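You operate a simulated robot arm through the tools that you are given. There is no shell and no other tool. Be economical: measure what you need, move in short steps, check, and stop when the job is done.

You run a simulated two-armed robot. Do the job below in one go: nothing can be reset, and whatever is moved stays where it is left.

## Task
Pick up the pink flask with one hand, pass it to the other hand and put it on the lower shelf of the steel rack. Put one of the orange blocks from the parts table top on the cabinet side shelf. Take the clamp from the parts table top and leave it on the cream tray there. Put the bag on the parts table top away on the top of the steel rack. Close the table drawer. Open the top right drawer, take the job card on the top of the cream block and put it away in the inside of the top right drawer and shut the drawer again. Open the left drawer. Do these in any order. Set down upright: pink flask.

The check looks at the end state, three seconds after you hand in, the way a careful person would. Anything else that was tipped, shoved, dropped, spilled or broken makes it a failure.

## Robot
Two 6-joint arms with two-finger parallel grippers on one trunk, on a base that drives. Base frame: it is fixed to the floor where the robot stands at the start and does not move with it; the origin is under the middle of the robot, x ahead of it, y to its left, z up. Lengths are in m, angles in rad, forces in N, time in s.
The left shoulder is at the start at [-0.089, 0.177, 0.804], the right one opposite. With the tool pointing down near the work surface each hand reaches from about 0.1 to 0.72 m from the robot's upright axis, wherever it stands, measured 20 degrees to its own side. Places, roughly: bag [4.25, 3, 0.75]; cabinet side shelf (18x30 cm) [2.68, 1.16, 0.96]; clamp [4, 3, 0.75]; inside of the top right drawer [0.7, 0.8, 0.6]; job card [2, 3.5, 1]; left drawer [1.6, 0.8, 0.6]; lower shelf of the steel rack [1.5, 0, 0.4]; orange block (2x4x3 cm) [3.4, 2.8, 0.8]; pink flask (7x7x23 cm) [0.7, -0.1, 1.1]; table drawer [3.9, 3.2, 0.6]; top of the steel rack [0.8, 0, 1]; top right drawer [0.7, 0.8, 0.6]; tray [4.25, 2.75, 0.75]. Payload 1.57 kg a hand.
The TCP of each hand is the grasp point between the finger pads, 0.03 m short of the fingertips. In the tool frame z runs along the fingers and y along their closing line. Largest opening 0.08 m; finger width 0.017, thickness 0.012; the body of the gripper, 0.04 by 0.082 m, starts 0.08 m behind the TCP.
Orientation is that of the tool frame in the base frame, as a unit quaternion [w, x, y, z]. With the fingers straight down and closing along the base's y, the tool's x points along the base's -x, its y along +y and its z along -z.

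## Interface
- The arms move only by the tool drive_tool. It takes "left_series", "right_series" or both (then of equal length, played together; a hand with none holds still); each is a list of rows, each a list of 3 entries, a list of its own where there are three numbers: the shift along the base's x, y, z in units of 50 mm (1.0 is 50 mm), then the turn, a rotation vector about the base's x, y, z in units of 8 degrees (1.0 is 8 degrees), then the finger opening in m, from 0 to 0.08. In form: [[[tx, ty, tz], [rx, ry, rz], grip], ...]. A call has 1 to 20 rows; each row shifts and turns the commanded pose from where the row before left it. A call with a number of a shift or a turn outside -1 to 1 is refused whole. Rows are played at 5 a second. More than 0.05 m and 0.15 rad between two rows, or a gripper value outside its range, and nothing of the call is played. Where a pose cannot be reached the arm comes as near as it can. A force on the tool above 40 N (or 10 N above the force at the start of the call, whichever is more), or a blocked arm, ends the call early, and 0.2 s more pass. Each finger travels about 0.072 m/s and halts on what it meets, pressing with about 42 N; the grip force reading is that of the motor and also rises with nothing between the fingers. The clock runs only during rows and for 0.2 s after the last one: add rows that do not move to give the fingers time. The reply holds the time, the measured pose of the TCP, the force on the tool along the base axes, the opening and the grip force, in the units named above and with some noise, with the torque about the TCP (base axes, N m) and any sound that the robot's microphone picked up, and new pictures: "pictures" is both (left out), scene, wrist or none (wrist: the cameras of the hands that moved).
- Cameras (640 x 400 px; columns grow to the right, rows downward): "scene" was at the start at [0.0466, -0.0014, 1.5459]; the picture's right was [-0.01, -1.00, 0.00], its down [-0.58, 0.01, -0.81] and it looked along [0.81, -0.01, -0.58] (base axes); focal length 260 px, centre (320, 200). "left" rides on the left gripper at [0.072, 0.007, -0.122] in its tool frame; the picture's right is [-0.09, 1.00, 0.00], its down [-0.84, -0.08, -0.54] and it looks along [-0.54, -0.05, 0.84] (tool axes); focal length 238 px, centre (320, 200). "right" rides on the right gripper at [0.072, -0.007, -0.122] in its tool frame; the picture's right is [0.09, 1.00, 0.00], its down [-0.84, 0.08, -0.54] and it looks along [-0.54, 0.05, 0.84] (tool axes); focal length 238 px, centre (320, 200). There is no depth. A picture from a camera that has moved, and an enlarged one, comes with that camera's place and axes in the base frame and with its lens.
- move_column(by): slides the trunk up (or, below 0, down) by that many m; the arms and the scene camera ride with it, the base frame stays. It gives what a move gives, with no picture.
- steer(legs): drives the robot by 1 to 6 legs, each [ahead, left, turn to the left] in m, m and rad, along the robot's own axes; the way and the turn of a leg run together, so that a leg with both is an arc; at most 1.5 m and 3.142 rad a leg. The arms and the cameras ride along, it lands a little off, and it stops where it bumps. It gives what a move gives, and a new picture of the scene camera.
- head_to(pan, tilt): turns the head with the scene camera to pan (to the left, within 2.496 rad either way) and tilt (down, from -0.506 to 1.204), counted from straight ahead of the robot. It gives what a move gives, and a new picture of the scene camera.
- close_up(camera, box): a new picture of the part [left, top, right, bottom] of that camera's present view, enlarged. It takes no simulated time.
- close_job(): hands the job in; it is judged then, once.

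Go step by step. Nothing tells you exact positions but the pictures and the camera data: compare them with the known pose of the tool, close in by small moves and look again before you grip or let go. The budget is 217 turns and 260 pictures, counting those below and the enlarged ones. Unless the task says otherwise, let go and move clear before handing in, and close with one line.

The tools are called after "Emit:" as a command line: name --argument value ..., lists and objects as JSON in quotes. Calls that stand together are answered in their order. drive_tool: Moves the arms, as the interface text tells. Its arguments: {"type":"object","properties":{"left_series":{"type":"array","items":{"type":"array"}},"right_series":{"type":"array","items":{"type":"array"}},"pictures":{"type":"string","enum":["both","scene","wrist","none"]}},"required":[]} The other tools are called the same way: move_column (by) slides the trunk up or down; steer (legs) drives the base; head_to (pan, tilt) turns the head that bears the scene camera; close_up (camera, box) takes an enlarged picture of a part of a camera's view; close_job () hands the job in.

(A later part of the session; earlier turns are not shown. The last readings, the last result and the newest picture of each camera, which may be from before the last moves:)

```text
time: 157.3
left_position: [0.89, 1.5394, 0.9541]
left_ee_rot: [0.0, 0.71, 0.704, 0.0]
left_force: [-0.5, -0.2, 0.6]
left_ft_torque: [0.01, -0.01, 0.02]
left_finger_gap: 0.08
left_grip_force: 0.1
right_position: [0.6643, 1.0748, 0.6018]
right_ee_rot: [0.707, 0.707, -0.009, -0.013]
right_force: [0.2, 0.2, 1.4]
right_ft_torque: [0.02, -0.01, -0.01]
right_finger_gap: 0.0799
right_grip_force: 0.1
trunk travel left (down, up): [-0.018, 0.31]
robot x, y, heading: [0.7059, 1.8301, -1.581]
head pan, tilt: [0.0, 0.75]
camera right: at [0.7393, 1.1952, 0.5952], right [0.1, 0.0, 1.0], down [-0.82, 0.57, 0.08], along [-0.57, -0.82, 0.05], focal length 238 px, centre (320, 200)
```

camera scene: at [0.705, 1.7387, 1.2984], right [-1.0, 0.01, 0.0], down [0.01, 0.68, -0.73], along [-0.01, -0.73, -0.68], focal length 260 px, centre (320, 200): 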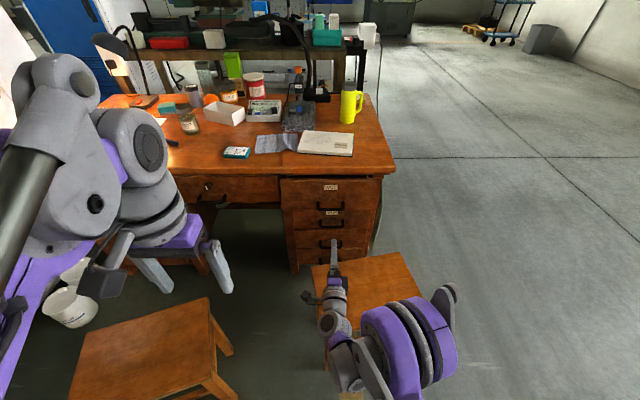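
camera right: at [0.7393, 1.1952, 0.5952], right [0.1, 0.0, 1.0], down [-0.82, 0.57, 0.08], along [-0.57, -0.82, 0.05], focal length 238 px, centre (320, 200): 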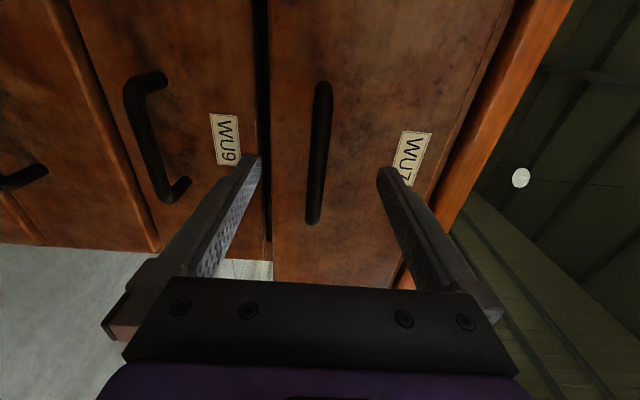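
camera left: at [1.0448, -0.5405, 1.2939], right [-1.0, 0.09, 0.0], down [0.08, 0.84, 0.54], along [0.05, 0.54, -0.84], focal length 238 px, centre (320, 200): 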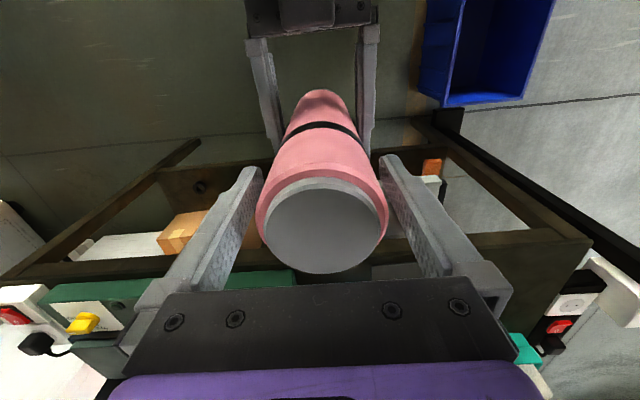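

The bar is at y of about 1.04. I advance 3 cm, then close on it.

Emit:
drive_tool --right_series '[[[0, -0.2, 0], [0, 0, 0], 0.08], [[0, -0.2, 0], [0, 0, 0], 0.08], [[0, -0.2, 0], [0, 0, 0], 0.08], [[0, 0, 0], [0, 0, 0], 0.04], [[0, 0, 0], [0, 0, 0], 0.0], [[0, 0, 0], [0, 0, 0], 0.0], [[0, 0, 0], [0, 0, 0], 0.0], [[0, 0, 0], [0, 0, 0], 0.0]]' --pictures "wrist"

```text
time: 159.1
left_position: [0.8897, 1.5382, 0.9537]
left_ee_rot: [-0.001, 0.71, 0.704, 0.001]
left_force: [0.3, -0.6, 0.1]
left_ft_torque: [-0.04, -0.01, 0.02]
left_finger_gap: 0.0801
left_grip_force: 0.1
right_position: [0.6626, 1.0433, 0.5993]
right_ee_rot: [0.706, 0.708, -0.01, -0.012]
right_force: [-2.5, 3.1, -28.8]
right_ft_torque: [0.01, -0.16, 0.52]
right_finger_gap: 0.013
right_grip_force: 29.3
trunk travel left (down, up): [-0.018, 0.31]
robot x, y, heading: [0.7059, 1.8274, -1.572]
head pan, tilt: [0.0, 0.75]
camera right: at [0.7387, 1.1633, 0.594], right [0.1, -0.01, 1.0], down [-0.82, 0.57, 0.08], along [-0.57, -0.82, 0.05], focal length 238 px, centre (320, 200)
```

right: 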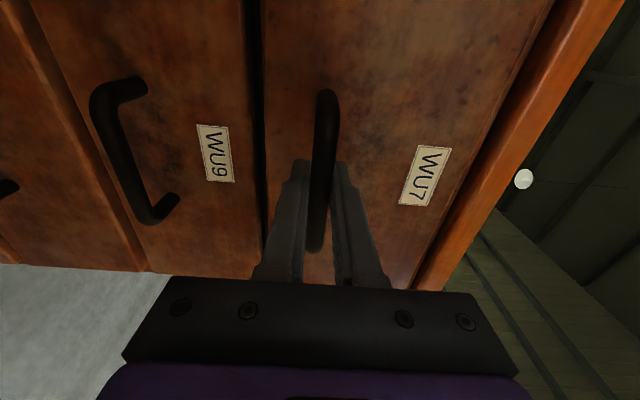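

Gripped the handle. I relieve the vertical load and pull the drawer out gently.

Emit:
drive_tool --right_series '[[[0, 0, -0.07], [0, 0, 0], 0.0], [[0, 0.2, 0], [0, 0, 0], 0.0], [[0, 0.3, 0], [0, 0, 0], 0.0], [[0, 0.4, 0], [0, 0, 0], 0.0], [[0, 0.4, 0], [0, 0, 0], 0.0], [[0, 0.4, 0], [0, 0, 0], 0.0], [[0, 0.4, 0], [0, 0, 0], 0.0], [[0, 0.4, 0], [0, 0, 0], 0.0], [[0, 0.4, 0], [0, 0, 0], 0.0], [[0, 0.4, 0], [0, 0, 0], 0.0], [[0, 0.4, 0], [0, 0, 0], 0.0]]' --pictures "scene"

```text
time: 161.5
left_position: [0.8893, 1.5419, 0.9541]
left_ee_rot: [0.001, 0.71, 0.704, -0.001]
left_force: [0.4, 0.9, -0.5]
left_ft_torque: [0.01, 0.0, 0.01]
left_finger_gap: 0.0801
left_grip_force: 0.1
right_position: [0.6645, 1.2311, 0.6009]
right_ee_rot: [0.708, 0.706, -0.01, -0.015]
right_force: [-2.6, -2.5, 29.3]
right_ft_torque: [0.03, -0.19, 0.02]
right_finger_gap: 0.0124
right_grip_force: 29.6
trunk travel left (down, up): [-0.018, 0.31]
robot x, y, heading: [0.7076, 1.8292, -1.583]
head pan, tilt: [0.0, 0.75]
camera scene: at [0.7049, 1.7417, 1.2986], right [-1.0, 0.01, 0.0], down [0.01, 0.68, -0.73], along [-0.01, -0.73, -0.68], focal length 260 px, centre (320, 200)
```

scene: 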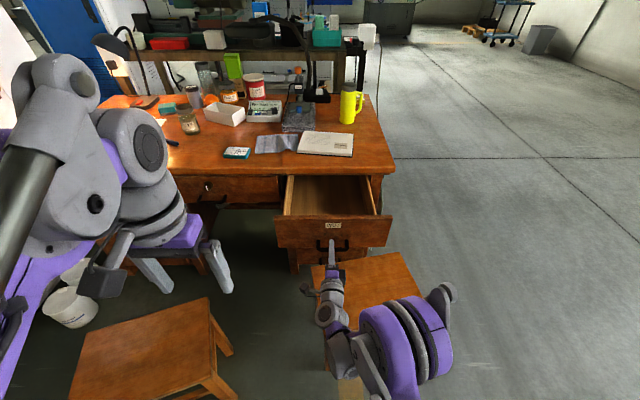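

The drawer is open about 19 cm and empty. I release the handle and back the hand off.

Emit:
drive_tool --right_series '[[[0, 0, 0.04], [0, 0, 0], 0.0], [[0, 0, 0], [0, 0, 0], 0.05], [[0, 0, 0], [0, 0, 0], 0.08], [[0, 0, 0], [0, 0, 0], 0.08], [[0, 0.4, 0], [0, 0, 0], 0.08], [[0, 0.6, 0], [0, 0, 0], 0.08], [[0, 0.6, 0], [0, 0, 0], 0.08], [[0, 0, 0], [0, 0, 0], 0.08]]' --pictures "wrist"

Emit:
steer --legs '[[-0.4, 0.0, 0.0]]'

```text
time: 163.3
left_position: [0.8894, 1.5399, 0.954]
left_ee_rot: [-0.001, 0.711, 0.704, 0.0]
left_force: [0.2, 0.2, 0.2]
left_ft_torque: [0.0, 0.0, -0.01]
left_finger_gap: 0.0799
left_grip_force: 0.0
right_position: [0.6634, 1.3105, 0.5986]
right_ee_rot: [0.707, 0.707, -0.01, -0.014]
right_force: [0.3, -0.5, 0.4]
right_ft_torque: [0.01, -0.01, -0.03]
right_finger_gap: 0.0799
right_grip_force: 0.0
trunk travel left (down, up): [-0.018, 0.31]
robot x, y, heading: [0.7064, 1.8292, -1.586]
head pan, tilt: [0.0, 0.75]
camera right: at [0.7389, 1.4307, 0.5928], right [0.1, 0.0, 1.0], down [-0.82, 0.57, 0.08], along [-0.57, -0.82, 0.05], focal length 238 px, centre (320, 200)
```

right: 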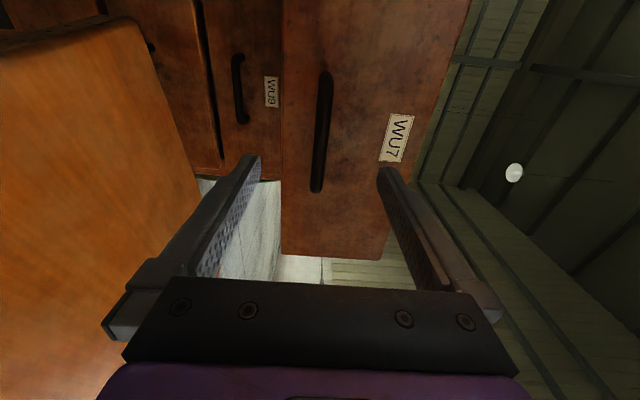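

```text
time: 165.8
left_position: [0.8922, 1.949, 0.9547]
left_ee_rot: [0.0, 0.71, 0.704, 0.0]
left_force: [0.8, 0.3, 0.3]
left_ft_torque: [-0.01, 0.0, -0.02]
left_finger_gap: 0.0799
left_grip_force: 0.0
right_position: [0.667, 1.7192, 0.5998]
right_ee_rot: [0.708, 0.706, -0.01, -0.014]
right_force: [0.0, 0.6, 0.1]
right_ft_torque: [0.03, 0.0, 0.01]
right_finger_gap: 0.0799
right_grip_force: 0.0
trunk travel left (down, up): [-0.018, 0.31]
robot x, y, heading: [0.7113, 2.2395, -1.581]
head pan, tilt: [0.0, 0.75]
camera scene: at [0.7084, 2.1482, 1.2985], right [-1.0, 0.01, 0.0], down [0.01, 0.68, -0.73], along [-0.01, -0.73, -0.68], focal length 260 px, centre (320, 200)
```

scene: 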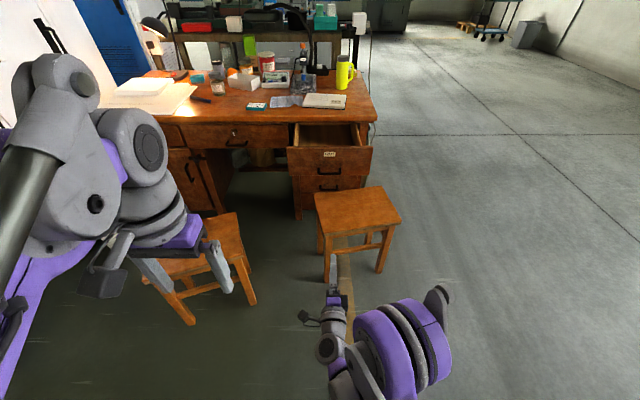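

Now the left drawer: I shift the right hand outward and up 5 cm, then slide left in front of it, clear of the stool.

Emit:
drive_tool --right_series '[[[-0.6, 0.2, 0.25], [0, 0, 0], 0.08], [[-0.6, 0.2, 0.25], [0, 0, 0], 0.08], [[-0.6, 0, 0.25], [0, 0, 0], 0.08], [[-0.6, 0, 0.25], [0, 0, 0], 0.08]]' --pictures "none"

Emit:
steer --legs '[[0, 1.01, 0.01], [0.25, 0, 0]]'

Emit:
drive_tool --right_series '[[[0, 0, 0], [0, 0, 0], 0.08]]' --pictures "wrist"

```text
time: 166.8
left_position: [0.8917, 1.9489, 0.9549]
left_ee_rot: [0.0, 0.709, 0.705, 0.0]
left_force: [-0.7, 0.3, 0.0]
left_ft_torque: [0.03, 0.0, -0.01]
left_finger_gap: 0.0798
left_grip_force: 0.1
right_position: [0.5473, 1.7393, 0.6505]
right_ee_rot: [0.708, 0.706, -0.009, -0.014]
right_force: [-0.3, 0.0, -0.8]
right_ft_torque: [-0.02, 0.0, -0.02]
right_finger_gap: 0.08
right_grip_force: 0.1
trunk travel left (down, up): [-0.018, 0.31]
robot x, y, heading: [0.7099, 2.2376, -1.58]
head pan, tilt: [0.0, 0.75]
```

```text
time: 177.3
left_position: [1.8862, 1.6904, 0.9544]
left_ee_rot: [0.0, 0.708, 0.706, 0.0]
left_force: [-0.4, -0.3, 0.7]
left_ft_torque: [0.01, 0.05, 0.01]
left_finger_gap: 0.0797
left_grip_force: 0.1
right_position: [1.5414, 1.4821, 0.6505]
right_ee_rot: [0.707, 0.707, -0.009, -0.013]
right_force: [-0.3, -0.4, -0.5]
right_ft_torque: [0.01, -0.01, 0.01]
right_finger_gap: 0.0801
right_grip_force: 0.0
trunk travel left (down, up): [-0.018, 0.31]
robot x, y, heading: [1.7006, 1.9818, -1.579]
head pan, tilt: [0.0, 0.75]
camera scene: at [1.7014, 1.8897, 1.2984], right [-1.0, 0.01, 0.0], down [0.0, 0.68, -0.73], along [0.0, -0.73, -0.68], focal length 260 px, centre (320, 200)
```

scene: 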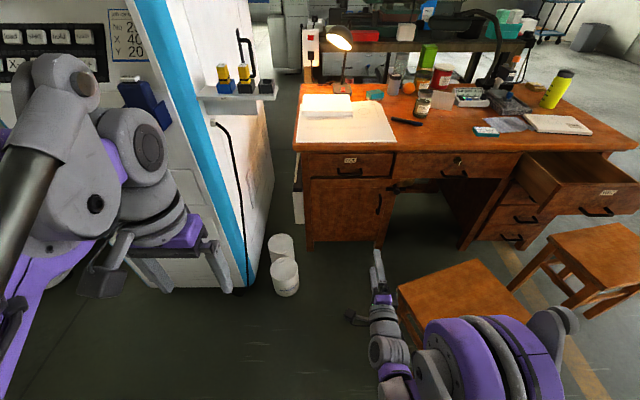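

```text
time: 177.7
left_position: [1.886, 1.6922, 0.9552]
left_ee_rot: [0.0, 0.709, 0.705, 0.0]
left_force: [-0.5, 0.1, -0.2]
left_ft_torque: [-0.02, -0.03, -0.03]
left_finger_gap: 0.08
left_grip_force: 0.1
right_position: [1.5429, 1.4811, 0.65]
right_ee_rot: [0.708, 0.706, -0.008, -0.014]
right_force: [-0.2, 0.0, 0.0]
right_ft_torque: [0.0, -0.05, 0.0]
right_finger_gap: 0.0801
right_grip_force: 0.0
trunk travel left (down, up): [-0.018, 0.31]
robot x, y, heading: [1.7042, 1.98, -1.579]
head pan, tilt: [0.0, 0.75]
camera right: at [1.6162, 1.6011, 0.6434], right [0.1, 0.0, 1.0], down [-0.82, 0.57, 0.08], along [-0.56, -0.82, 0.05], focal length 238 px, centre (320, 200)
```

right: 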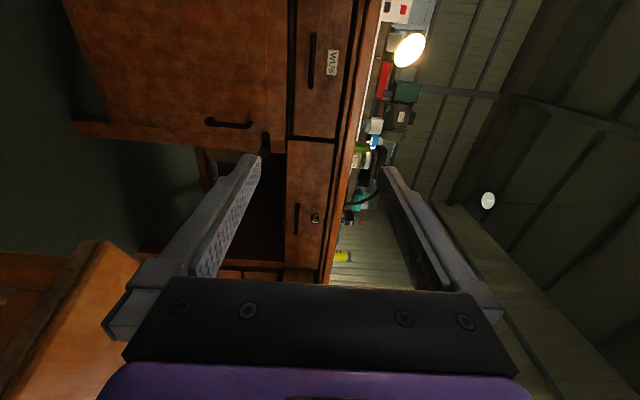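

The left drawer's handle (WU5) is at about (1.576, 1.04, 0.626). I align the hand and drive in.

Emit:
steer --legs '[[0.14, 0, 0]]'

Emit:
drive_tool --right_series '[[[0.3, -0.7, -0.2], [0, 0, 0], 0.08], [[0.3, -0.7, -0.2], [0, 0, 0], 0.08], [[0.1, -0.8, -0.1], [0, 0, 0], 0.08], [[0, -0.8, 0], [0, 0, 0], 0.08], [[0, -0.8, 0], [0, 0, 0], 0.08], [[0, 0, 0], [0, 0, 0], 0.08]]' --pictures "wrist"

```text
time: 179.0
left_position: [1.887, 1.554, 0.9539]
left_ee_rot: [0.0, 0.709, 0.706, 0.001]
left_force: [0.1, -0.7, -0.1]
left_ft_torque: [0.03, 0.02, 0.01]
left_finger_gap: 0.0801
left_grip_force: 0.2
right_position: [1.5407, 1.343, 0.651]
right_ee_rot: [0.707, 0.707, -0.008, -0.012]
right_force: [-0.7, 0.0, 0.3]
right_ft_torque: [0.0, 0.02, -0.02]
right_finger_gap: 0.08
right_grip_force: 0.1
trunk travel left (down, up): [-0.018, 0.31]
robot x, y, heading: [1.7029, 1.8414, -1.574]
head pan, tilt: [0.0, 0.75]
camera scene: at [1.7009, 1.7517, 1.2984], right [-1.0, 0.0, 0.0], down [0.0, 0.68, -0.73], along [0.0, -0.73, -0.68], focal length 260 px, centre (320, 200)
```

scene: 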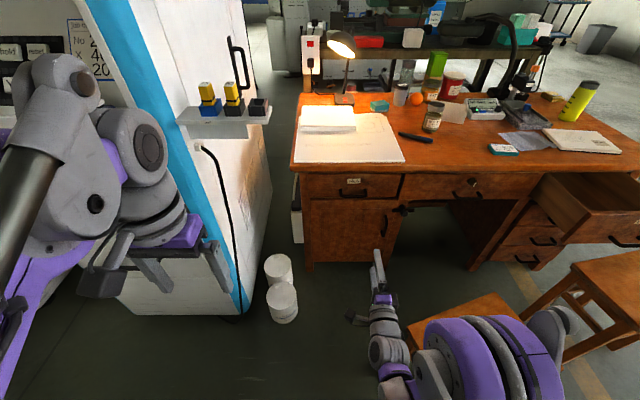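

```text
time: 180.4
left_position: [1.8865, 1.5536, 0.9543]
left_ee_rot: [0.0, 0.709, 0.706, 0.001]
left_force: [-0.7, 0.5, 0.5]
left_ft_torque: [0.02, 0.02, -0.01]
left_finger_gap: 0.0799
left_grip_force: 0.1
right_position: [1.576, 1.1539, 0.6233]
right_ee_rot: [0.707, 0.707, -0.008, -0.012]
right_force: [0.1, 0.5, -0.8]
right_ft_torque: [-0.03, 0.01, -0.01]
right_finger_gap: 0.0802
right_grip_force: 0.1
trunk travel left (down, up): [-0.018, 0.31]
robot x, y, heading: [1.7007, 1.8439, -1.574]
head pan, tilt: [0.0, 0.75]
camera right: at [1.6505, 1.2737, 0.617], right [0.1, 0.0, 1.0], down [-0.82, 0.57, 0.08], along [-0.56, -0.82, 0.05], focal length 238 px, centre (320, 200)
```

right: 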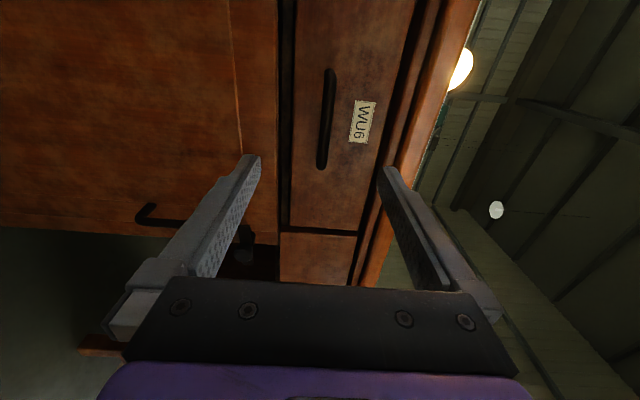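

Emit:
drive_tool --right_series '[[[0.1, -0.7, 0.1], [0, 0, 0], 0.08], [[0, -0.7, 0], [0, 0, 0], 0.08], [[0, -0.4, 0], [0, 0, 0], 0.08], [[0, -0.2, 0], [0, 0, 0], 0.08], [[0, -0.15, 0], [0, 0, 0], 0.08], [[0, 0, 0], [0, 0, 0], 0.04], [[0, 0, 0], [0, 0, 0], 0.0], [[0, 0, 0], [0, 0, 0], 0.0], [[0, 0, 0], [0, 0, 0], 0.0], [[0, 0, 0], [0, 0, 0], 0.0]]' --pictures "wrist"

```text
time: 182.6
left_position: [1.8861, 1.5533, 0.955]
left_ee_rot: [-0.001, 0.708, 0.706, 0.0]
left_force: [0.1, -0.5, 0.3]
left_ft_torque: [-0.01, 0.01, -0.01]
left_finger_gap: 0.0798
left_grip_force: 0.1
right_position: [1.5823, 1.0448, 0.6299]
right_ee_rot: [0.708, 0.706, -0.008, -0.013]
right_force: [-0.5, -1.5, 5.5]
right_ft_torque: [-0.14, -0.18, -0.15]
right_finger_gap: 0.0125
right_grip_force: 29.6
trunk travel left (down, up): [-0.018, 0.31]
robot x, y, heading: [1.7067, 1.845, -1.578]
head pan, tilt: [0.0, 0.75]
camera right: at [1.6571, 1.1652, 0.6232], right [0.1, 0.0, 1.0], down [-0.82, 0.57, 0.08], along [-0.56, -0.82, 0.05], focal length 238 px, centre (320, 200)
```

right: 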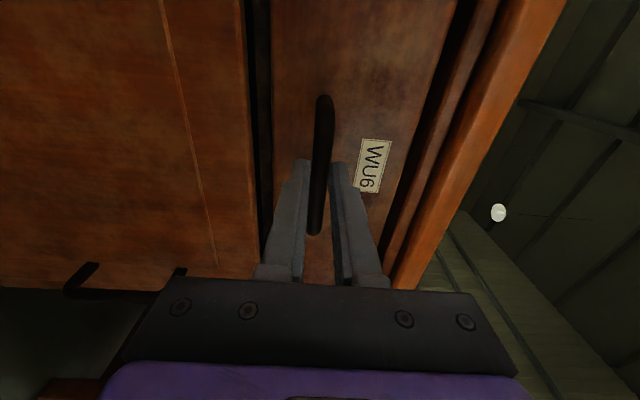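

Gripped well. I pull this drawer out about 23 cm.

Emit:
drive_tool --right_series '[[[0, 0.2, 0], [0, 0, 0], 0.0], [[0, 0.3, 0], [0, 0, 0], 0.0], [[0, 0.4, 0], [0, 0, 0], 0.0], [[0, 0.4, 0], [0, 0, 0], 0.0], [[0, 0.4, 0], [0, 0, 0], 0.0], [[0, 0.4, 0], [0, 0, 0], 0.0], [[0, 0.4, 0], [0, 0, 0], 0.0], [[0, 0.4, 0], [0, 0, 0], 0.0], [[0, 0.4, 0], [0, 0, 0], 0.0], [[0, 0.4, 0], [0, 0, 0], 0.0], [[0, 0.4, 0], [0, 0, 0], 0.0], [[0, 0.4, 0], [0, 0, 0], 0.0], [[0, 0, 0], [0, 0, 0], 0.0]]' --pictures "scene"

```text
time: 185.4
left_position: [1.887, 1.5544, 0.9537]
left_ee_rot: [0.0, 0.708, 0.706, 0.001]
left_force: [0.0, -0.7, -0.3]
left_ft_torque: [0.03, 0.0, 0.01]
left_finger_gap: 0.0802
left_grip_force: 0.3
right_position: [1.5822, 1.2724, 0.6308]
right_ee_rot: [0.707, 0.707, -0.007, -0.012]
right_force: [15.3, 1.6, -3.3]
right_ft_torque: [0.09, -0.18, 0.48]
right_finger_gap: 0.0127
right_grip_force: 29.4
trunk travel left (down, up): [-0.018, 0.31]
robot x, y, heading: [1.6993, 1.8393, -1.574]
head pan, tilt: [0.0, 0.75]
camera scene: at [1.7021, 1.7524, 1.2984], right [-1.0, 0.0, 0.0], down [0.0, 0.68, -0.73], along [0.0, -0.73, -0.68], focal length 260 px, centre (320, 200)
```

scene: 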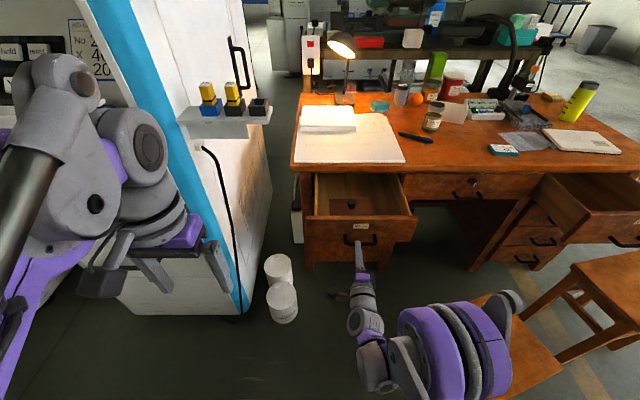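

The left drawer is open. I release and back away.

Emit:
drive_tool --right_series '[[[0, 0, 0], [0, 0, 0], 0.04], [[0, 0, 0], [0, 0, 0], 0.08], [[0, 0, 0], [0, 0, 0], 0.08], [[0, 0.4, 0], [0, 0, 0], 0.08], [[0, 0.6, 0], [0, 0, 0], 0.08], [[0, 0.6, 0], [0, 0, 0], 0.08], [[0, 0, 0], [0, 0, 0], 0.08]]' --pictures "none"

Emit:
steer --legs '[[-0.4, 0.0, 0.0]]'

Emit:
head_to --pan 0.9 --tilt 0.4

```text
time: 187.0
left_position: [1.8863, 1.5533, 0.9538]
left_ee_rot: [0.0, 0.708, 0.706, 0.0]
left_force: [0.1, 0.6, 0.1]
left_ft_torque: [0.0, 0.01, 0.01]
left_finger_gap: 0.0801
left_grip_force: 0.1
right_position: [1.5818, 1.3496, 0.6305]
right_ee_rot: [0.707, 0.707, -0.008, -0.013]
right_force: [-0.5, -0.1, 0.7]
right_ft_torque: [-0.03, 0.01, 0.05]
right_finger_gap: 0.0798
right_grip_force: 0.0
trunk travel left (down, up): [-0.018, 0.31]
robot x, y, heading: [1.7013, 1.8455, -1.573]
head pan, tilt: [0.0, 0.75]
```

```text
time: 189.5
left_position: [1.8881, 1.9588, 0.9541]
left_ee_rot: [0.0, 0.707, 0.707, 0.0]
left_force: [0.0, -0.2, 0.3]
left_ft_torque: [-0.01, -0.02, -0.02]
left_finger_gap: 0.0801
left_grip_force: 0.1
right_position: [1.584, 1.7512, 0.6322]
right_ee_rot: [0.708, 0.706, -0.007, -0.011]
right_force: [-0.7, 0.5, -0.6]
right_ft_torque: [-0.01, 0.0, 0.0]
right_finger_gap: 0.08
right_grip_force: 0.0
trunk travel left (down, up): [-0.018, 0.31]
robot x, y, heading: [1.7063, 2.2432, -1.564]
head pan, tilt: [0.0, 0.75]
camera scene: at [1.702, 2.156, 1.2985], right [-1.0, 0.0, 0.0], down [0.0, 0.68, -0.73], along [0.0, -0.73, -0.68], focal length 260 px, centre (320, 200)
```

scene: 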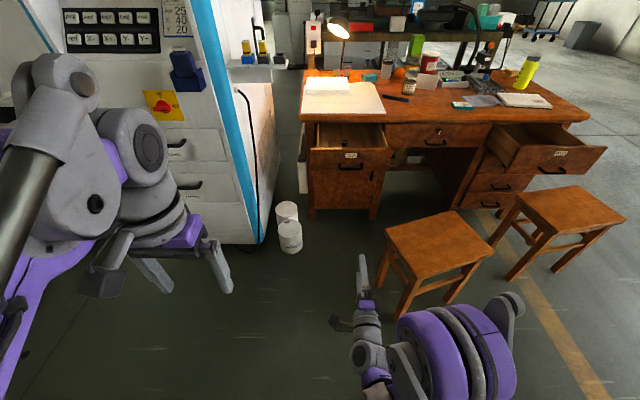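

```text
time: 190.7
left_position: [1.8886, 1.9575, 0.9544]
left_ee_rot: [0.0, 0.707, 0.707, 0.0]
left_force: [0.6, 0.0, -0.2]
left_ft_torque: [-0.03, -0.04, 0.04]
left_finger_gap: 0.0799
left_grip_force: 0.1
right_position: [1.5843, 1.7519, 0.6317]
right_ee_rot: [0.708, 0.706, -0.007, -0.01]
right_force: [0.2, 0.1, 0.5]
right_ft_torque: [-0.01, -0.03, -0.02]
right_finger_gap: 0.0799
right_grip_force: 0.0
trunk travel left (down, up): [-0.018, 0.31]
robot x, y, heading: [1.7006, 2.2485, -1.566]
head pan, tilt: [0.901, 0.4]
camera scene: at [1.7745, 2.181, 1.3295], right [-0.62, -0.78, 0.0], down [-0.31, 0.24, -0.92], along [0.72, -0.57, -0.39], focal length 260 px, centre (320, 200)
```

scene: 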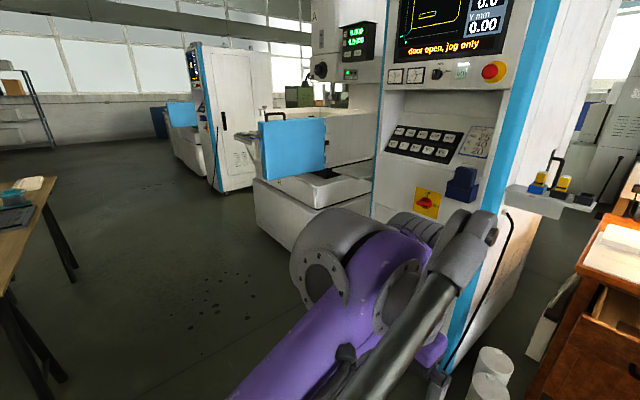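

The left drawer is done. I look closer at the machine cabinet to identify its side shelf.

Emit:
close_up --camera "scene" --box '[250, 60, 634, 300]'

Emit:
head_to --pan 2.0 --tilt 0.35

```text
1.67 times, centred on (442, 180) of scene
camera zoom: at [1.7745, 2.181, 1.3295], right [-0.62, -0.78, 0.0], down [-0.31, 0.24, -0.92], along [0.72, -0.57, -0.39], focal length 433 px, centre (117, 233)
```

zoom: 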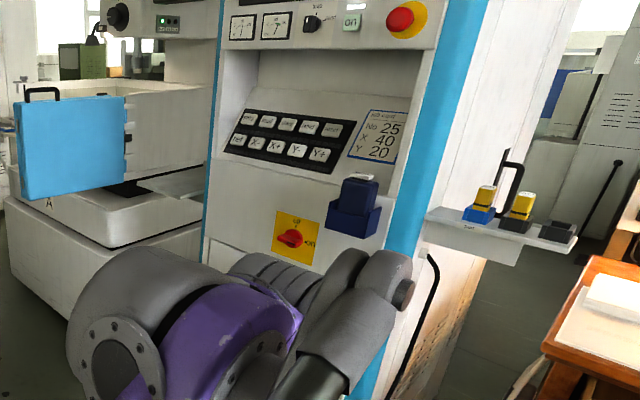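

```text
time: 192.1
left_position: [1.8879, 1.9579, 0.9549]
left_ee_rot: [0.0, 0.707, 0.707, 0.0]
left_force: [0.0, 0.0, 1.0]
left_ft_torque: [0.01, -0.03, 0.02]
left_finger_gap: 0.0799
left_grip_force: 0.1
right_position: [1.5852, 1.7535, 0.6317]
right_ee_rot: [0.708, 0.706, -0.007, -0.011]
right_force: [-0.8, 0.7, 0.2]
right_ft_torque: [-0.01, 0.01, 0.04]
right_finger_gap: 0.08
right_grip_force: 0.1
trunk travel left (down, up): [-0.018, 0.31]
robot x, y, heading: [1.7041, 2.249, -1.575]
head pan, tilt: [2.0, 0.351]
camera scene: at [1.7866, 2.2773, 1.3341], right [0.42, -0.91, 0.0], down [-0.31, -0.14, -0.94], along [0.85, 0.39, -0.34], focal length 260 px, centre (320, 200)
```

scene: 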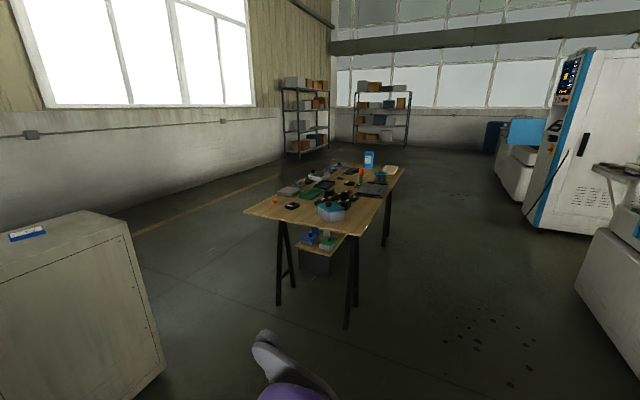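

The shelf with tool holders on the cabinet's side (near x 1.85–2.1, y 0.9–1.05, z 0.96) is the side shelf. Next I fetch the job card: raise the trunk, turn round and approach the cream block.

Emit:
move_column --by 0.25

Emit:
steer --legs '[[0, 0, 3.14], [0.25, -0.5, 0]]'

Emit:
head_to --pan 0.2 --tilt 0.5

```text
time: 194.6
left_position: [1.8884, 1.9586, 1.2049]
left_ee_rot: [0.001, 0.707, 0.707, 0.001]
left_force: [-0.1, -1.0, 0.2]
left_ft_torque: [0.03, -0.01, 0.0]
left_finger_gap: 0.0797
left_grip_force: 0.0
right_position: [1.5847, 1.7297, 0.9196]
right_ee_rot: [0.732, 0.682, -0.007, -0.01]
right_force: [-0.2, -0.3, 0.2]
right_ft_torque: [-0.01, -0.02, -0.02]
right_finger_gap: 0.0801
right_grip_force: 0.0
trunk travel left (down, up): [-0.268, 0.06]
robot x, y, heading: [1.7004, 2.2426, -1.57]
head pan, tilt: [2.0, 0.351]
```

```text
time: 206.8
left_position: [2.0257, 2.778, 1.2052]
left_ee_rot: [0.0, -0.699, 0.715, -0.001]
left_force: [-0.7, 0.5, 0.1]
left_ft_torque: [0.0, -0.03, 0.03]
left_finger_gap: 0.0801
left_grip_force: 0.1
right_position: [2.3349, 3.0006, 0.9203]
right_ee_rot: [0.019, 0.015, 0.683, 0.73]
right_force: [0.1, -0.6, 0.5]
right_ft_torque: [-0.04, 0.01, -0.01]
right_finger_gap: 0.0799
right_grip_force: 0.1
trunk travel left (down, up): [-0.268, 0.06]
robot x, y, heading: [2.2065, 2.4885, 1.549]
head pan, tilt: [2.0, 0.351]
camera scene: at [2.1178, 2.408, 1.5912], right [-0.4, 0.92, 0.0], down [0.32, 0.14, -0.94], along [-0.86, -0.37, -0.34], focal length 260 px, centre (320, 200)
```

scene: 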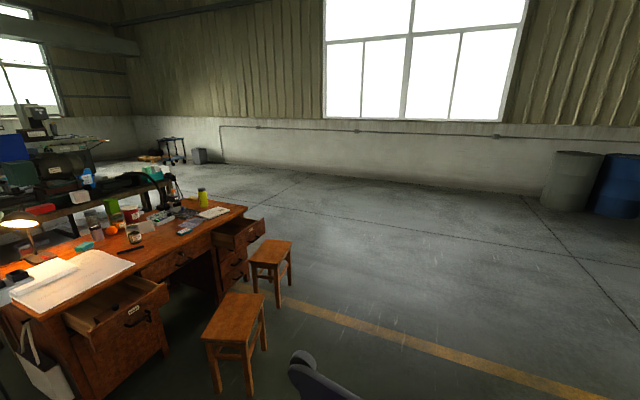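

```text
time: 208.6
left_position: [2.0262, 2.778, 1.2039]
left_ee_rot: [0.001, -0.699, 0.715, -0.001]
left_force: [1.0, -0.6, 0.3]
left_ft_torque: [0.03, 0.0, -0.03]
left_finger_gap: 0.0798
left_grip_force: 0.1
right_position: [2.3353, 3.0002, 0.9204]
right_ee_rot: [0.018, 0.014, 0.683, 0.73]
right_force: [-0.6, 0.1, -0.4]
right_ft_torque: [-0.01, 0.0, -0.02]
right_finger_gap: 0.0797
right_grip_force: 0.1
trunk travel left (down, up): [-0.268, 0.06]
robot x, y, heading: [2.2078, 2.4872, 1.547]
head pan, tilt: [0.201, 0.499]
camera scene: at [2.1871, 2.5344, 1.5775], right [0.98, 0.18, 0.0], down [0.09, -0.47, -0.88], along [-0.16, 0.86, -0.48], focal length 260 px, centre (320, 200)
```

scene: 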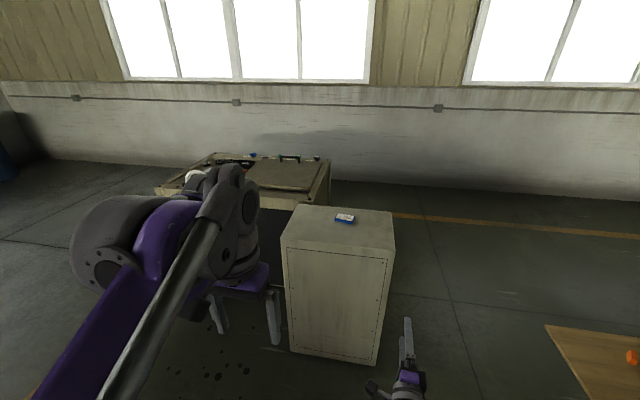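

The block top is at z of about 0.82 with the card near (2.10, 3.73). I move the right hand aside, drive up, and use the left hand.

Emit:
drive_tool --right_series '[[[0.6, -0.2, 0.4], [0, 0, 0], 0.08], [[0.6, -0.2, 0.4], [0, 0, 0], 0.08], [[0.6, -0.2, 0.4], [0, 0, 0], 0.08]]' --pictures "none"

Emit:
steer --legs '[[0.58, -0.05, 0.022]]'

Emit:
drive_tool --left_series '[[[0, 0.9, 0], [0, 0, 0], 0.08], [[0, 0.9, -0.3], [0, 0, 0], 0.08], [[0, 0.9, -0.3], [0, 0, 0], 0.08], [[0, 0.9, -0.3], [0, 0, 0], 0.08], [[0, 0.9, -0.3], [0, 0, 0], 0.08], [[0, 0.6, -0.3], [0, 0, 0], 0.08], [[0, 0, 0], [0, 0, 0], 0.08]]' --pictures "both"

```text
time: 209.4
left_position: [2.0261, 2.7776, 1.2054]
left_ee_rot: [0.001, -0.699, 0.715, 0.0]
left_force: [0.3, 0.1, -0.2]
left_ft_torque: [-0.01, 0.05, -0.01]
left_finger_gap: 0.0802
left_grip_force: 0.0
right_position: [2.4243, 2.9687, 0.9809]
right_ee_rot: [0.018, 0.015, 0.681, 0.732]
right_force: [-0.3, 1.0, 0.1]
right_ft_torque: [-0.05, 0.01, 0.03]
right_finger_gap: 0.0801
right_grip_force: 0.0
trunk travel left (down, up): [-0.268, 0.06]
robot x, y, heading: [2.2017, 2.4871, 1.545]
head pan, tilt: [0.201, 0.499]
```

```text
time: 212.7
left_position: [2.0705, 3.3473, 1.2055]
left_ee_rot: [0.0, 0.71, -0.704, 0.0]
left_force: [-0.7, 1.8, -0.3]
left_ft_torque: [-0.04, 0.02, 0.0]
left_finger_gap: 0.0801
left_grip_force: 0.0
right_position: [2.4626, 3.551, 0.98]
right_ee_rot: [0.007, 0.004, 0.683, 0.731]
right_force: [0.4, 0.7, -1.0]
right_ft_torque: [-0.02, -0.03, 0.02]
right_finger_gap: 0.0799
right_grip_force: 0.0
trunk travel left (down, up): [-0.268, 0.06]
robot x, y, heading: [2.2574, 3.0579, 1.577]
head pan, tilt: [0.201, 0.499]
camera scene: at [2.2398, 3.1082, 1.5775], right [0.98, 0.21, 0.0], down [0.1, -0.47, -0.88], along [-0.18, 0.86, -0.48], focal length 260 px, centre (320, 200)
```

scene: 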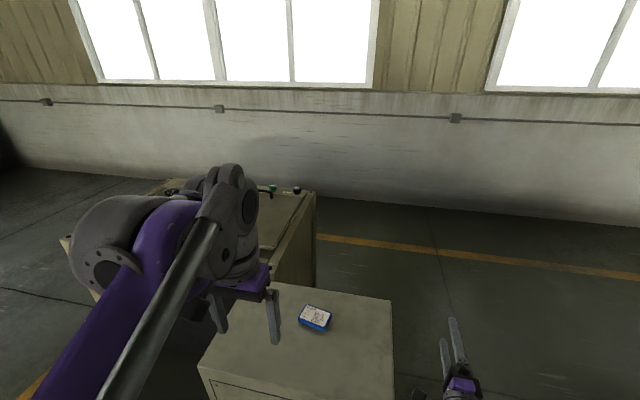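

```text
time: 214.3
left_position: [2.0714, 3.6021, 1.1325]
left_ee_rot: [-0.001, 0.71, -0.704, 0.001]
left_force: [0.3, -0.4, -0.1]
left_ft_torque: [-0.02, -0.01, 0.01]
left_finger_gap: 0.0796
left_grip_force: 0.1
right_position: [2.464, 3.5503, 0.9812]
right_ee_rot: [0.008, 0.004, 0.682, 0.732]
right_force: [-0.2, -0.3, 0.7]
right_ft_torque: [0.03, 0.01, 0.01]
right_finger_gap: 0.0802
right_grip_force: 0.0
trunk travel left (down, up): [-0.268, 0.06]
robot x, y, heading: [2.2602, 3.0597, 1.576]
head pan, tilt: [0.201, 0.499]
camera scene: at [2.2398, 3.1073, 1.5776], right [0.98, 0.21, 0.0], down [0.1, -0.47, -0.88], along [-0.18, 0.86, -0.48], focal length 260 px, centre (320, 200)
camera left: at [2.0648, 3.5303, 1.2543], right [-1.0, 0.08, 0.0], down [0.07, 0.84, 0.54], along [0.04, 0.54, -0.84], focal length 238 px, centre (320, 200)
```

scene: 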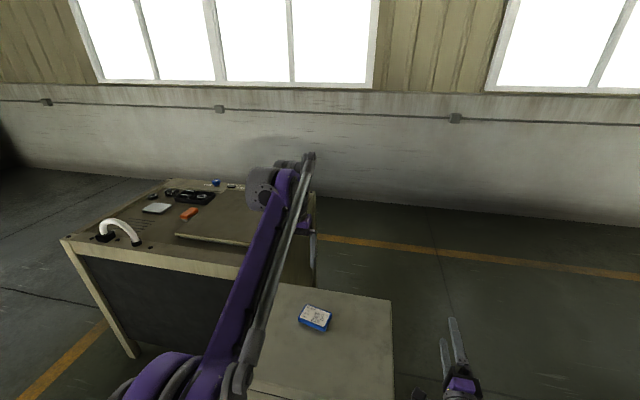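
left: 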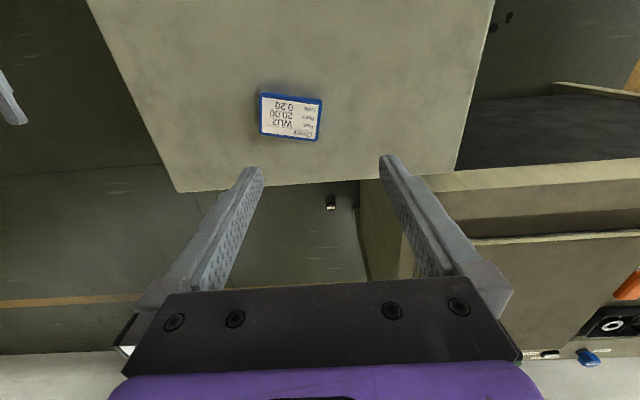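

The card is at about (2.116, 3.61, 0.89), roughly 9 × 6.5 cm, so I turn the left hand a quarter so that it closes over the short side.

Emit:
drive_tool --left_series '[[[0.3, 0, 0], [0, 0, 0.94], 0.08], [[0.3, 0, 0], [0, 0, 0.94], 0.08], [[0.3, 0, 0], [0, 0, 0.94], 0.08], [[0, 0, 0], [0, 0, 0.94], 0.08], [[0, 0, 0], [0, 0, 0.94], 0.08], [[0, 0, 0], [0, 0, 0.94], 0.08], [[0, 0, 0], [0, 0, 0.94], 0.08], [[0, 0, 0], [0, 0, 0.94], 0.08], [[0, 0, 0], [0, 0, 0.94], 0.08], [[0, 0, 0], [0, 0, 0.94], 0.08], [[0, 0, 0], [0, 0, 0.94], 0.08], [[0, 0, 0], [0, 0, 0.94], 0.08], [[0, 0, -0.6], [0, 0, 0], 0.08], [[0, 0, 0], [0, 0, 0], 0.08]]' --pictures "wrist"

```text
time: 217.3
left_position: [2.1156, 3.6008, 1.0982]
left_ee_rot: [0.0, 1.0, 0.007, 0.0]
left_force: [-0.9, 0.8, 0.1]
left_ft_torque: [0.01, 0.01, -0.02]
left_finger_gap: 0.08
left_grip_force: 0.0
right_position: [2.4627, 3.5508, 0.9812]
right_ee_rot: [0.006, 0.004, 0.682, 0.731]
right_force: [-0.4, 0.0, 0.6]
right_ft_torque: [0.04, 0.05, -0.01]
right_finger_gap: 0.0801
right_grip_force: 0.0
trunk travel left (down, up): [-0.268, 0.06]
robot x, y, heading: [2.2574, 3.0611, 1.58]
head pan, tilt: [0.201, 0.499]
camera left: at [2.188, 3.5964, 1.2203], right [-0.08, -1.0, 0.0], down [-0.84, 0.07, 0.54], along [-0.54, 0.04, -0.84], focal length 238 px, centre (320, 200)
```

left: 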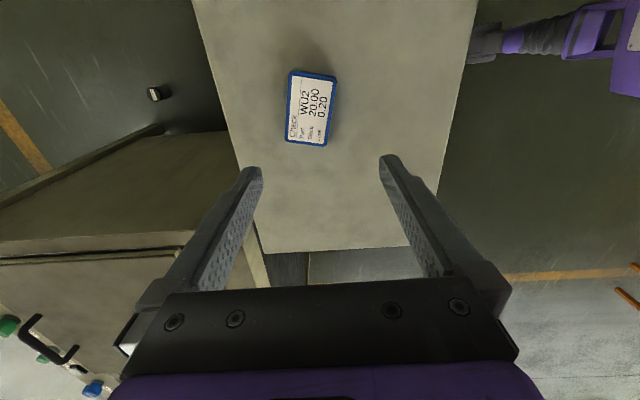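

The card lies turned about 10°. I align the yaw, centre over it and go down partway.

Emit:
drive_tool --left_series '[[[0.02, 0.1, -0.4], [0, 0, -0.66], 0.08], [[0.02, 0.1, -0.6], [0, 0, -0.66], 0.08], [[0, 0, -0.8], [0, 0, 0], 0.08], [[0, 0, -0.8], [0, 0, 0], 0.08], [[0, 0, 0], [0, 0, 0], 0.08]]' --pictures "wrist"

```text
time: 218.5
left_position: [2.1187, 3.6108, 0.9702]
left_ee_rot: [0.0, 0.996, -0.086, 0.0]
left_force: [0.4, 0.2, 0.3]
left_ft_torque: [0.0, 0.02, 0.01]
left_finger_gap: 0.0797
left_grip_force: 0.0
right_position: [2.4639, 3.5505, 0.9813]
right_ee_rot: [0.008, 0.004, 0.682, 0.731]
right_force: [0.6, 0.2, 0.5]
right_ft_torque: [0.01, 0.0, -0.02]
right_finger_gap: 0.0798
right_grip_force: 0.0
trunk travel left (down, up): [-0.268, 0.06]
robot x, y, heading: [2.2568, 3.059, 1.578]
head pan, tilt: [0.201, 0.499]
camera left: at [2.1885, 3.5928, 1.0921], right [-0.26, -0.97, 0.0], down [-0.81, 0.22, 0.54], along [-0.52, 0.14, -0.84], focal length 238 px, centre (320, 200)
```

left: 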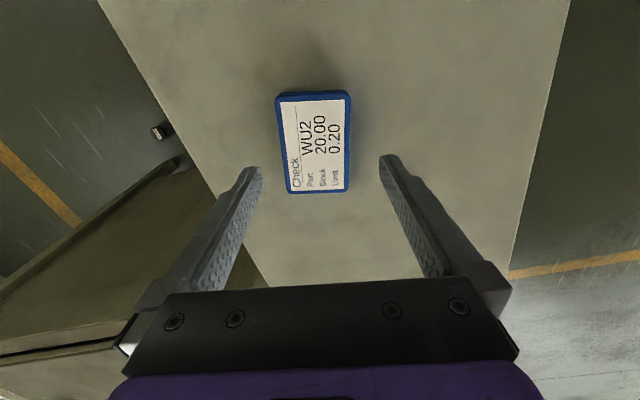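

Emit:
drive_tool --left_series '[[[0.06, 0.06, -0.4], [0, 0, 0], 0.08], [[0, 0, -0.3], [0, 0, 0], 0.08], [[0, 0, -0.1], [0, 0, 0], 0.08], [[0, 0, -0.06], [0, 0, 0], 0.08], [[0, 0, -0.06], [0, 0, 0], 0.08], [[0, 0, -0.06], [0, 0, 0], 0.08], [[0, 0, -0.06], [0, 0, 0], 0.08], [[0, 0, -0.06], [0, 0, 0], 0.08]]' --pictures "wrist"

```text
time: 220.3
left_position: [2.1209, 3.6143, 0.9139]
left_ee_rot: [-0.001, 0.996, -0.086, 0.0]
left_force: [0.0, 0.6, 0.0]
left_ft_torque: [0.01, 0.0, -0.03]
left_finger_gap: 0.0803
left_grip_force: 0.0
right_position: [2.4639, 3.5506, 0.9808]
right_ee_rot: [0.007, 0.004, 0.682, 0.731]
right_force: [-0.1, -0.7, -0.5]
right_ft_torque: [0.02, 0.03, -0.01]
right_finger_gap: 0.0799
right_grip_force: 0.1
trunk travel left (down, up): [-0.268, 0.06]
robot x, y, heading: [2.2599, 3.0617, 1.583]
head pan, tilt: [0.201, 0.499]
camera left: at [2.1903, 3.5968, 1.0365], right [-0.26, -0.97, 0.0], down [-0.81, 0.22, 0.54], along [-0.52, 0.14, -0.84], focal length 238 px, centre (320, 200)
```

left: 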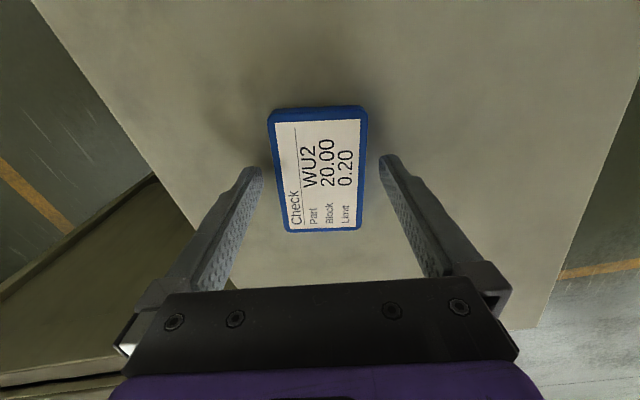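

No contact yet; I continue down in 3 mm steps.

Emit:
drive_tool --left_series '[[[0, 0, -0.06], [0, 0, 0], 0.08], [[0, 0, -0.06], [0, 0, 0], 0.08], [[0, 0, -0.06], [0, 0, 0], 0.08], [[0, 0, -0.06], [0, 0, 0], 0.08], [[0, 0, -0.06], [0, 0, 0], 0.08], [[0, 0, -0.06], [0, 0, 0], 0.08]]' --pictures "wrist"

```text
time: 221.1
left_position: [2.121, 3.6133, 0.9099]
left_ee_rot: [0.0, 0.996, -0.085, -0.002]
left_force: [-0.4, 1.3, 24.2]
left_ft_torque: [-0.43, -0.02, 0.01]
left_finger_gap: 0.0768
left_grip_force: 0.0
right_position: [2.4635, 3.5504, 0.9819]
right_ee_rot: [0.007, 0.005, 0.682, 0.731]
right_force: [-0.2, -0.4, -0.3]
right_ft_torque: [-0.02, -0.03, 0.05]
right_finger_gap: 0.0798
right_grip_force: 0.0
trunk travel left (down, up): [-0.268, 0.06]
robot x, y, heading: [2.256, 3.0606, 1.58]
head pan, tilt: [0.201, 0.499]
stopped in row 3 (left hand): the force on the tool passed its limit at 46 N (the readings are from after the stop); the commanded pose is now the measured one
camera left: at [2.1902, 3.5949, 1.0322], right [-0.26, -0.97, 0.0], down [-0.81, 0.22, 0.54], along [-0.52, 0.14, -0.84], focal length 238 px, centre (320, 200)
```

left: 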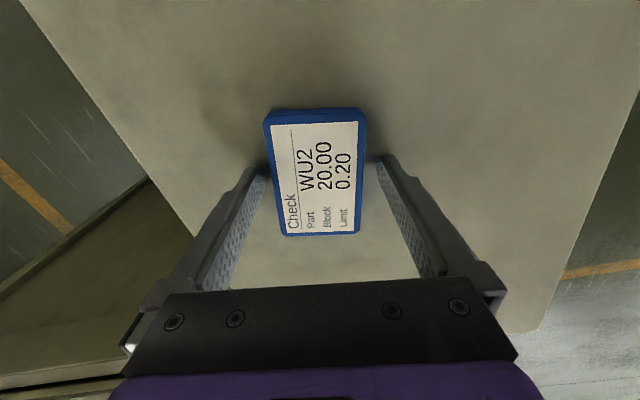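

Tips touched the block top. I rise 4 mm and grip the card.

Emit:
drive_tool --left_series '[[[0, 0, 0.08], [0, 0, 0], 0.08], [[0, 0, 0], [0, 0, 0], 0.05], [[0, 0, 0], [0, 0, 0], 0.03], [[0, 0, 0], [0, 0, 0], 0.03], [[0, 0, 0], [0, 0, 0], 0.03]]' --pictures "none"

Emit:
drive_tool --left_series '[[[0, 0, 0.3], [0, 0, 0], 0.03], [[0, 0, 0.8], [0, 0, 0], 0.03], [[0, 0, 0.8], [0, 0, 0], 0.03], [[0, 0, 0.8], [0, 0, 0], 0.03], [[0, 0, 0], [0, 0, 0], 0.03]]' --pictures "wrist"

```text
time: 222.3
left_position: [2.1205, 3.6138, 0.9128]
left_ee_rot: [0.0, 0.996, -0.086, -0.002]
left_force: [-0.5, 0.7, -0.3]
left_ft_torque: [-0.01, 0.02, -0.05]
left_finger_gap: 0.0593
left_grip_force: 41.8
right_position: [2.4645, 3.5509, 0.9811]
right_ee_rot: [0.008, 0.004, 0.682, 0.731]
right_force: [-0.3, 0.8, 0.4]
right_ft_torque: [0.03, -0.01, 0.0]
right_finger_gap: 0.08
right_grip_force: 0.1
trunk travel left (down, up): [-0.268, 0.06]
robot x, y, heading: [2.2576, 3.0556, 1.588]
head pan, tilt: [0.201, 0.499]
```

```text
time: 223.5
left_position: [2.1207, 3.6137, 1.0478]
left_ee_rot: [0.001, 0.996, -0.085, -0.001]
left_force: [-0.4, 0.4, 0.2]
left_ft_torque: [0.02, 0.01, 0.02]
left_finger_gap: 0.0591
left_grip_force: 41.4
right_position: [2.4628, 3.5509, 0.9817]
right_ee_rot: [0.008, 0.004, 0.682, 0.731]
right_force: [-0.4, 1.4, -0.1]
right_ft_torque: [-0.01, -0.02, 0.02]
right_finger_gap: 0.0803
right_grip_force: 0.1
trunk travel left (down, up): [-0.268, 0.06]
robot x, y, heading: [2.2556, 3.0591, 1.583]
head pan, tilt: [0.201, 0.499]
camera left: at [2.1908, 3.5958, 1.1698], right [-0.26, -0.97, 0.0], down [-0.81, 0.22, 0.54], along [-0.52, 0.14, -0.84], focal length 238 px, centre (320, 200)
```

left: 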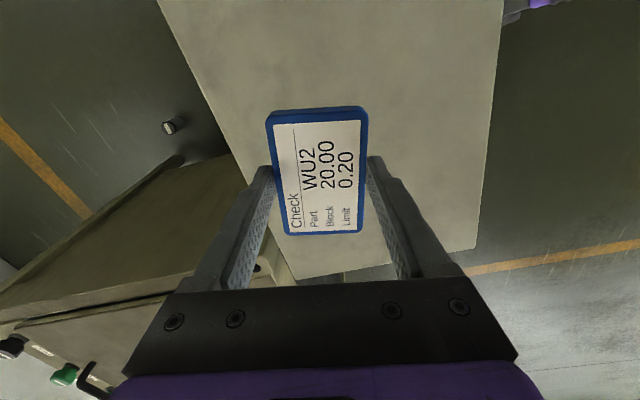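

The card is held. I straighten its yaw, draw the hand in, and drive back to the desk, left hand lined up with the open drawer.

Emit:
drive_tool --left_series '[[[0, -0.7, 0.2], [0, 0, 0.66], 0.03], [[0, -0.7, 0.2], [0, 0, 0.66], 0.03], [[0, -0.7, 0.2], [0, 0, 0], 0.03], [[0, -0.7, 0.2], [0, 0, 0], 0.03], [[-0.4, -0.7, 0], [0, 0, 0], 0.03]]' --pictures "none"

Emit:
steer --legs '[[-0.75, 0, 0], [0, 0, 1.56], [1.4, 0, 0], [0.4, 0, 0], [0, 0, 1.57]]'

Emit:
head_to --pan 0.0 --tilt 0.7

```text
time: 224.7
left_position: [2.1002, 3.437, 1.0874]
left_ee_rot: [0.0, 1.0, 0.008, 0.0]
left_force: [-0.2, -0.9, -0.3]
left_ft_torque: [0.01, -0.03, 0.01]
left_finger_gap: 0.0591
left_grip_force: 41.4
right_position: [2.4632, 3.5507, 0.9817]
right_ee_rot: [0.007, 0.005, 0.682, 0.731]
right_force: [-0.3, 0.0, 0.0]
right_ft_torque: [0.0, 0.0, 0.01]
right_finger_gap: 0.0801
right_grip_force: 0.1
trunk travel left (down, up): [-0.268, 0.06]
robot x, y, heading: [2.257, 3.0601, 1.578]
head pan, tilt: [0.201, 0.499]
```

```text
time: 245.1
left_position: [0.6134, 1.9654, 1.0878]
left_ee_rot: [0.0, 0.008, 1.0, 0.001]
left_force: [-0.7, 0.3, -1.2]
left_ft_torque: [-0.02, -0.03, 0.01]
left_finger_gap: 0.059
left_grip_force: 42.1
right_position: [0.2488, 1.8635, 0.9808]
right_ee_rot: [0.731, 0.682, -0.014, -0.016]
right_force: [-0.5, -0.2, 0.0]
right_ft_torque: [0.0, 0.01, -0.01]
right_finger_gap: 0.0801
right_grip_force: 0.1
trunk travel left (down, up): [-0.268, 0.06]
robot x, y, heading: [0.4678, 2.3457, -1.592]
head pan, tilt: [0.201, 0.499]
camera scene: at [0.4823, 2.2999, 1.5775], right [-0.98, -0.18, 0.0], down [-0.09, 0.47, -0.88], along [0.16, -0.86, -0.48], focal length 260 px, centre (320, 200)
```

scene: 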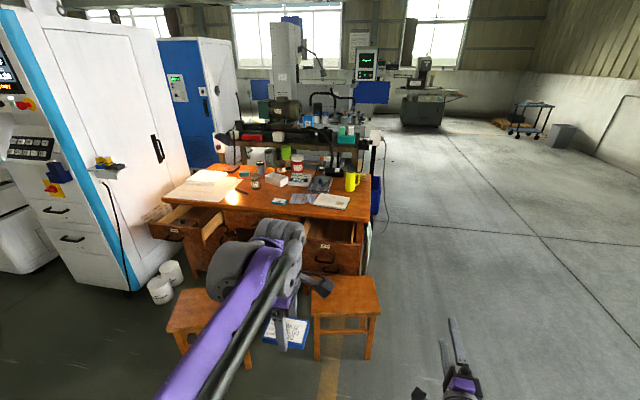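

```text
time: 245.8
left_position: [0.6136, 1.9643, 1.0867]
left_ee_rot: [0.0, 0.007, 1.0, 0.001]
left_force: [0.5, 0.5, -0.8]
left_ft_torque: [-0.03, 0.02, 0.0]
left_finger_gap: 0.0588
left_grip_force: 41.7
right_position: [0.2481, 1.863, 0.9809]
right_ee_rot: [0.732, 0.682, -0.013, -0.016]
right_force: [0.6, -0.6, -0.1]
right_ft_torque: [0.01, 0.02, 0.0]
right_finger_gap: 0.0801
right_grip_force: 0.0
trunk travel left (down, up): [-0.268, 0.06]
robot x, y, heading: [0.4644, 2.3437, -1.587]
head pan, tilt: [0.0, 0.7]
camera scene: at [0.4643, 2.3044, 1.5599], right [-1.0, 0.02, 0.0], down [0.01, 0.64, -0.77], along [-0.01, -0.77, -0.64], focal length 260 px, centre (320, 200)
```

scene: 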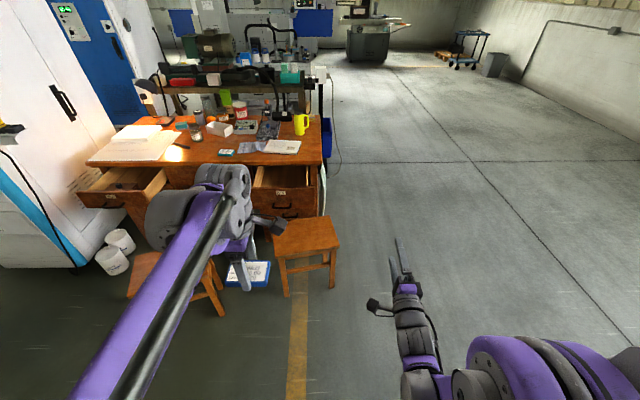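

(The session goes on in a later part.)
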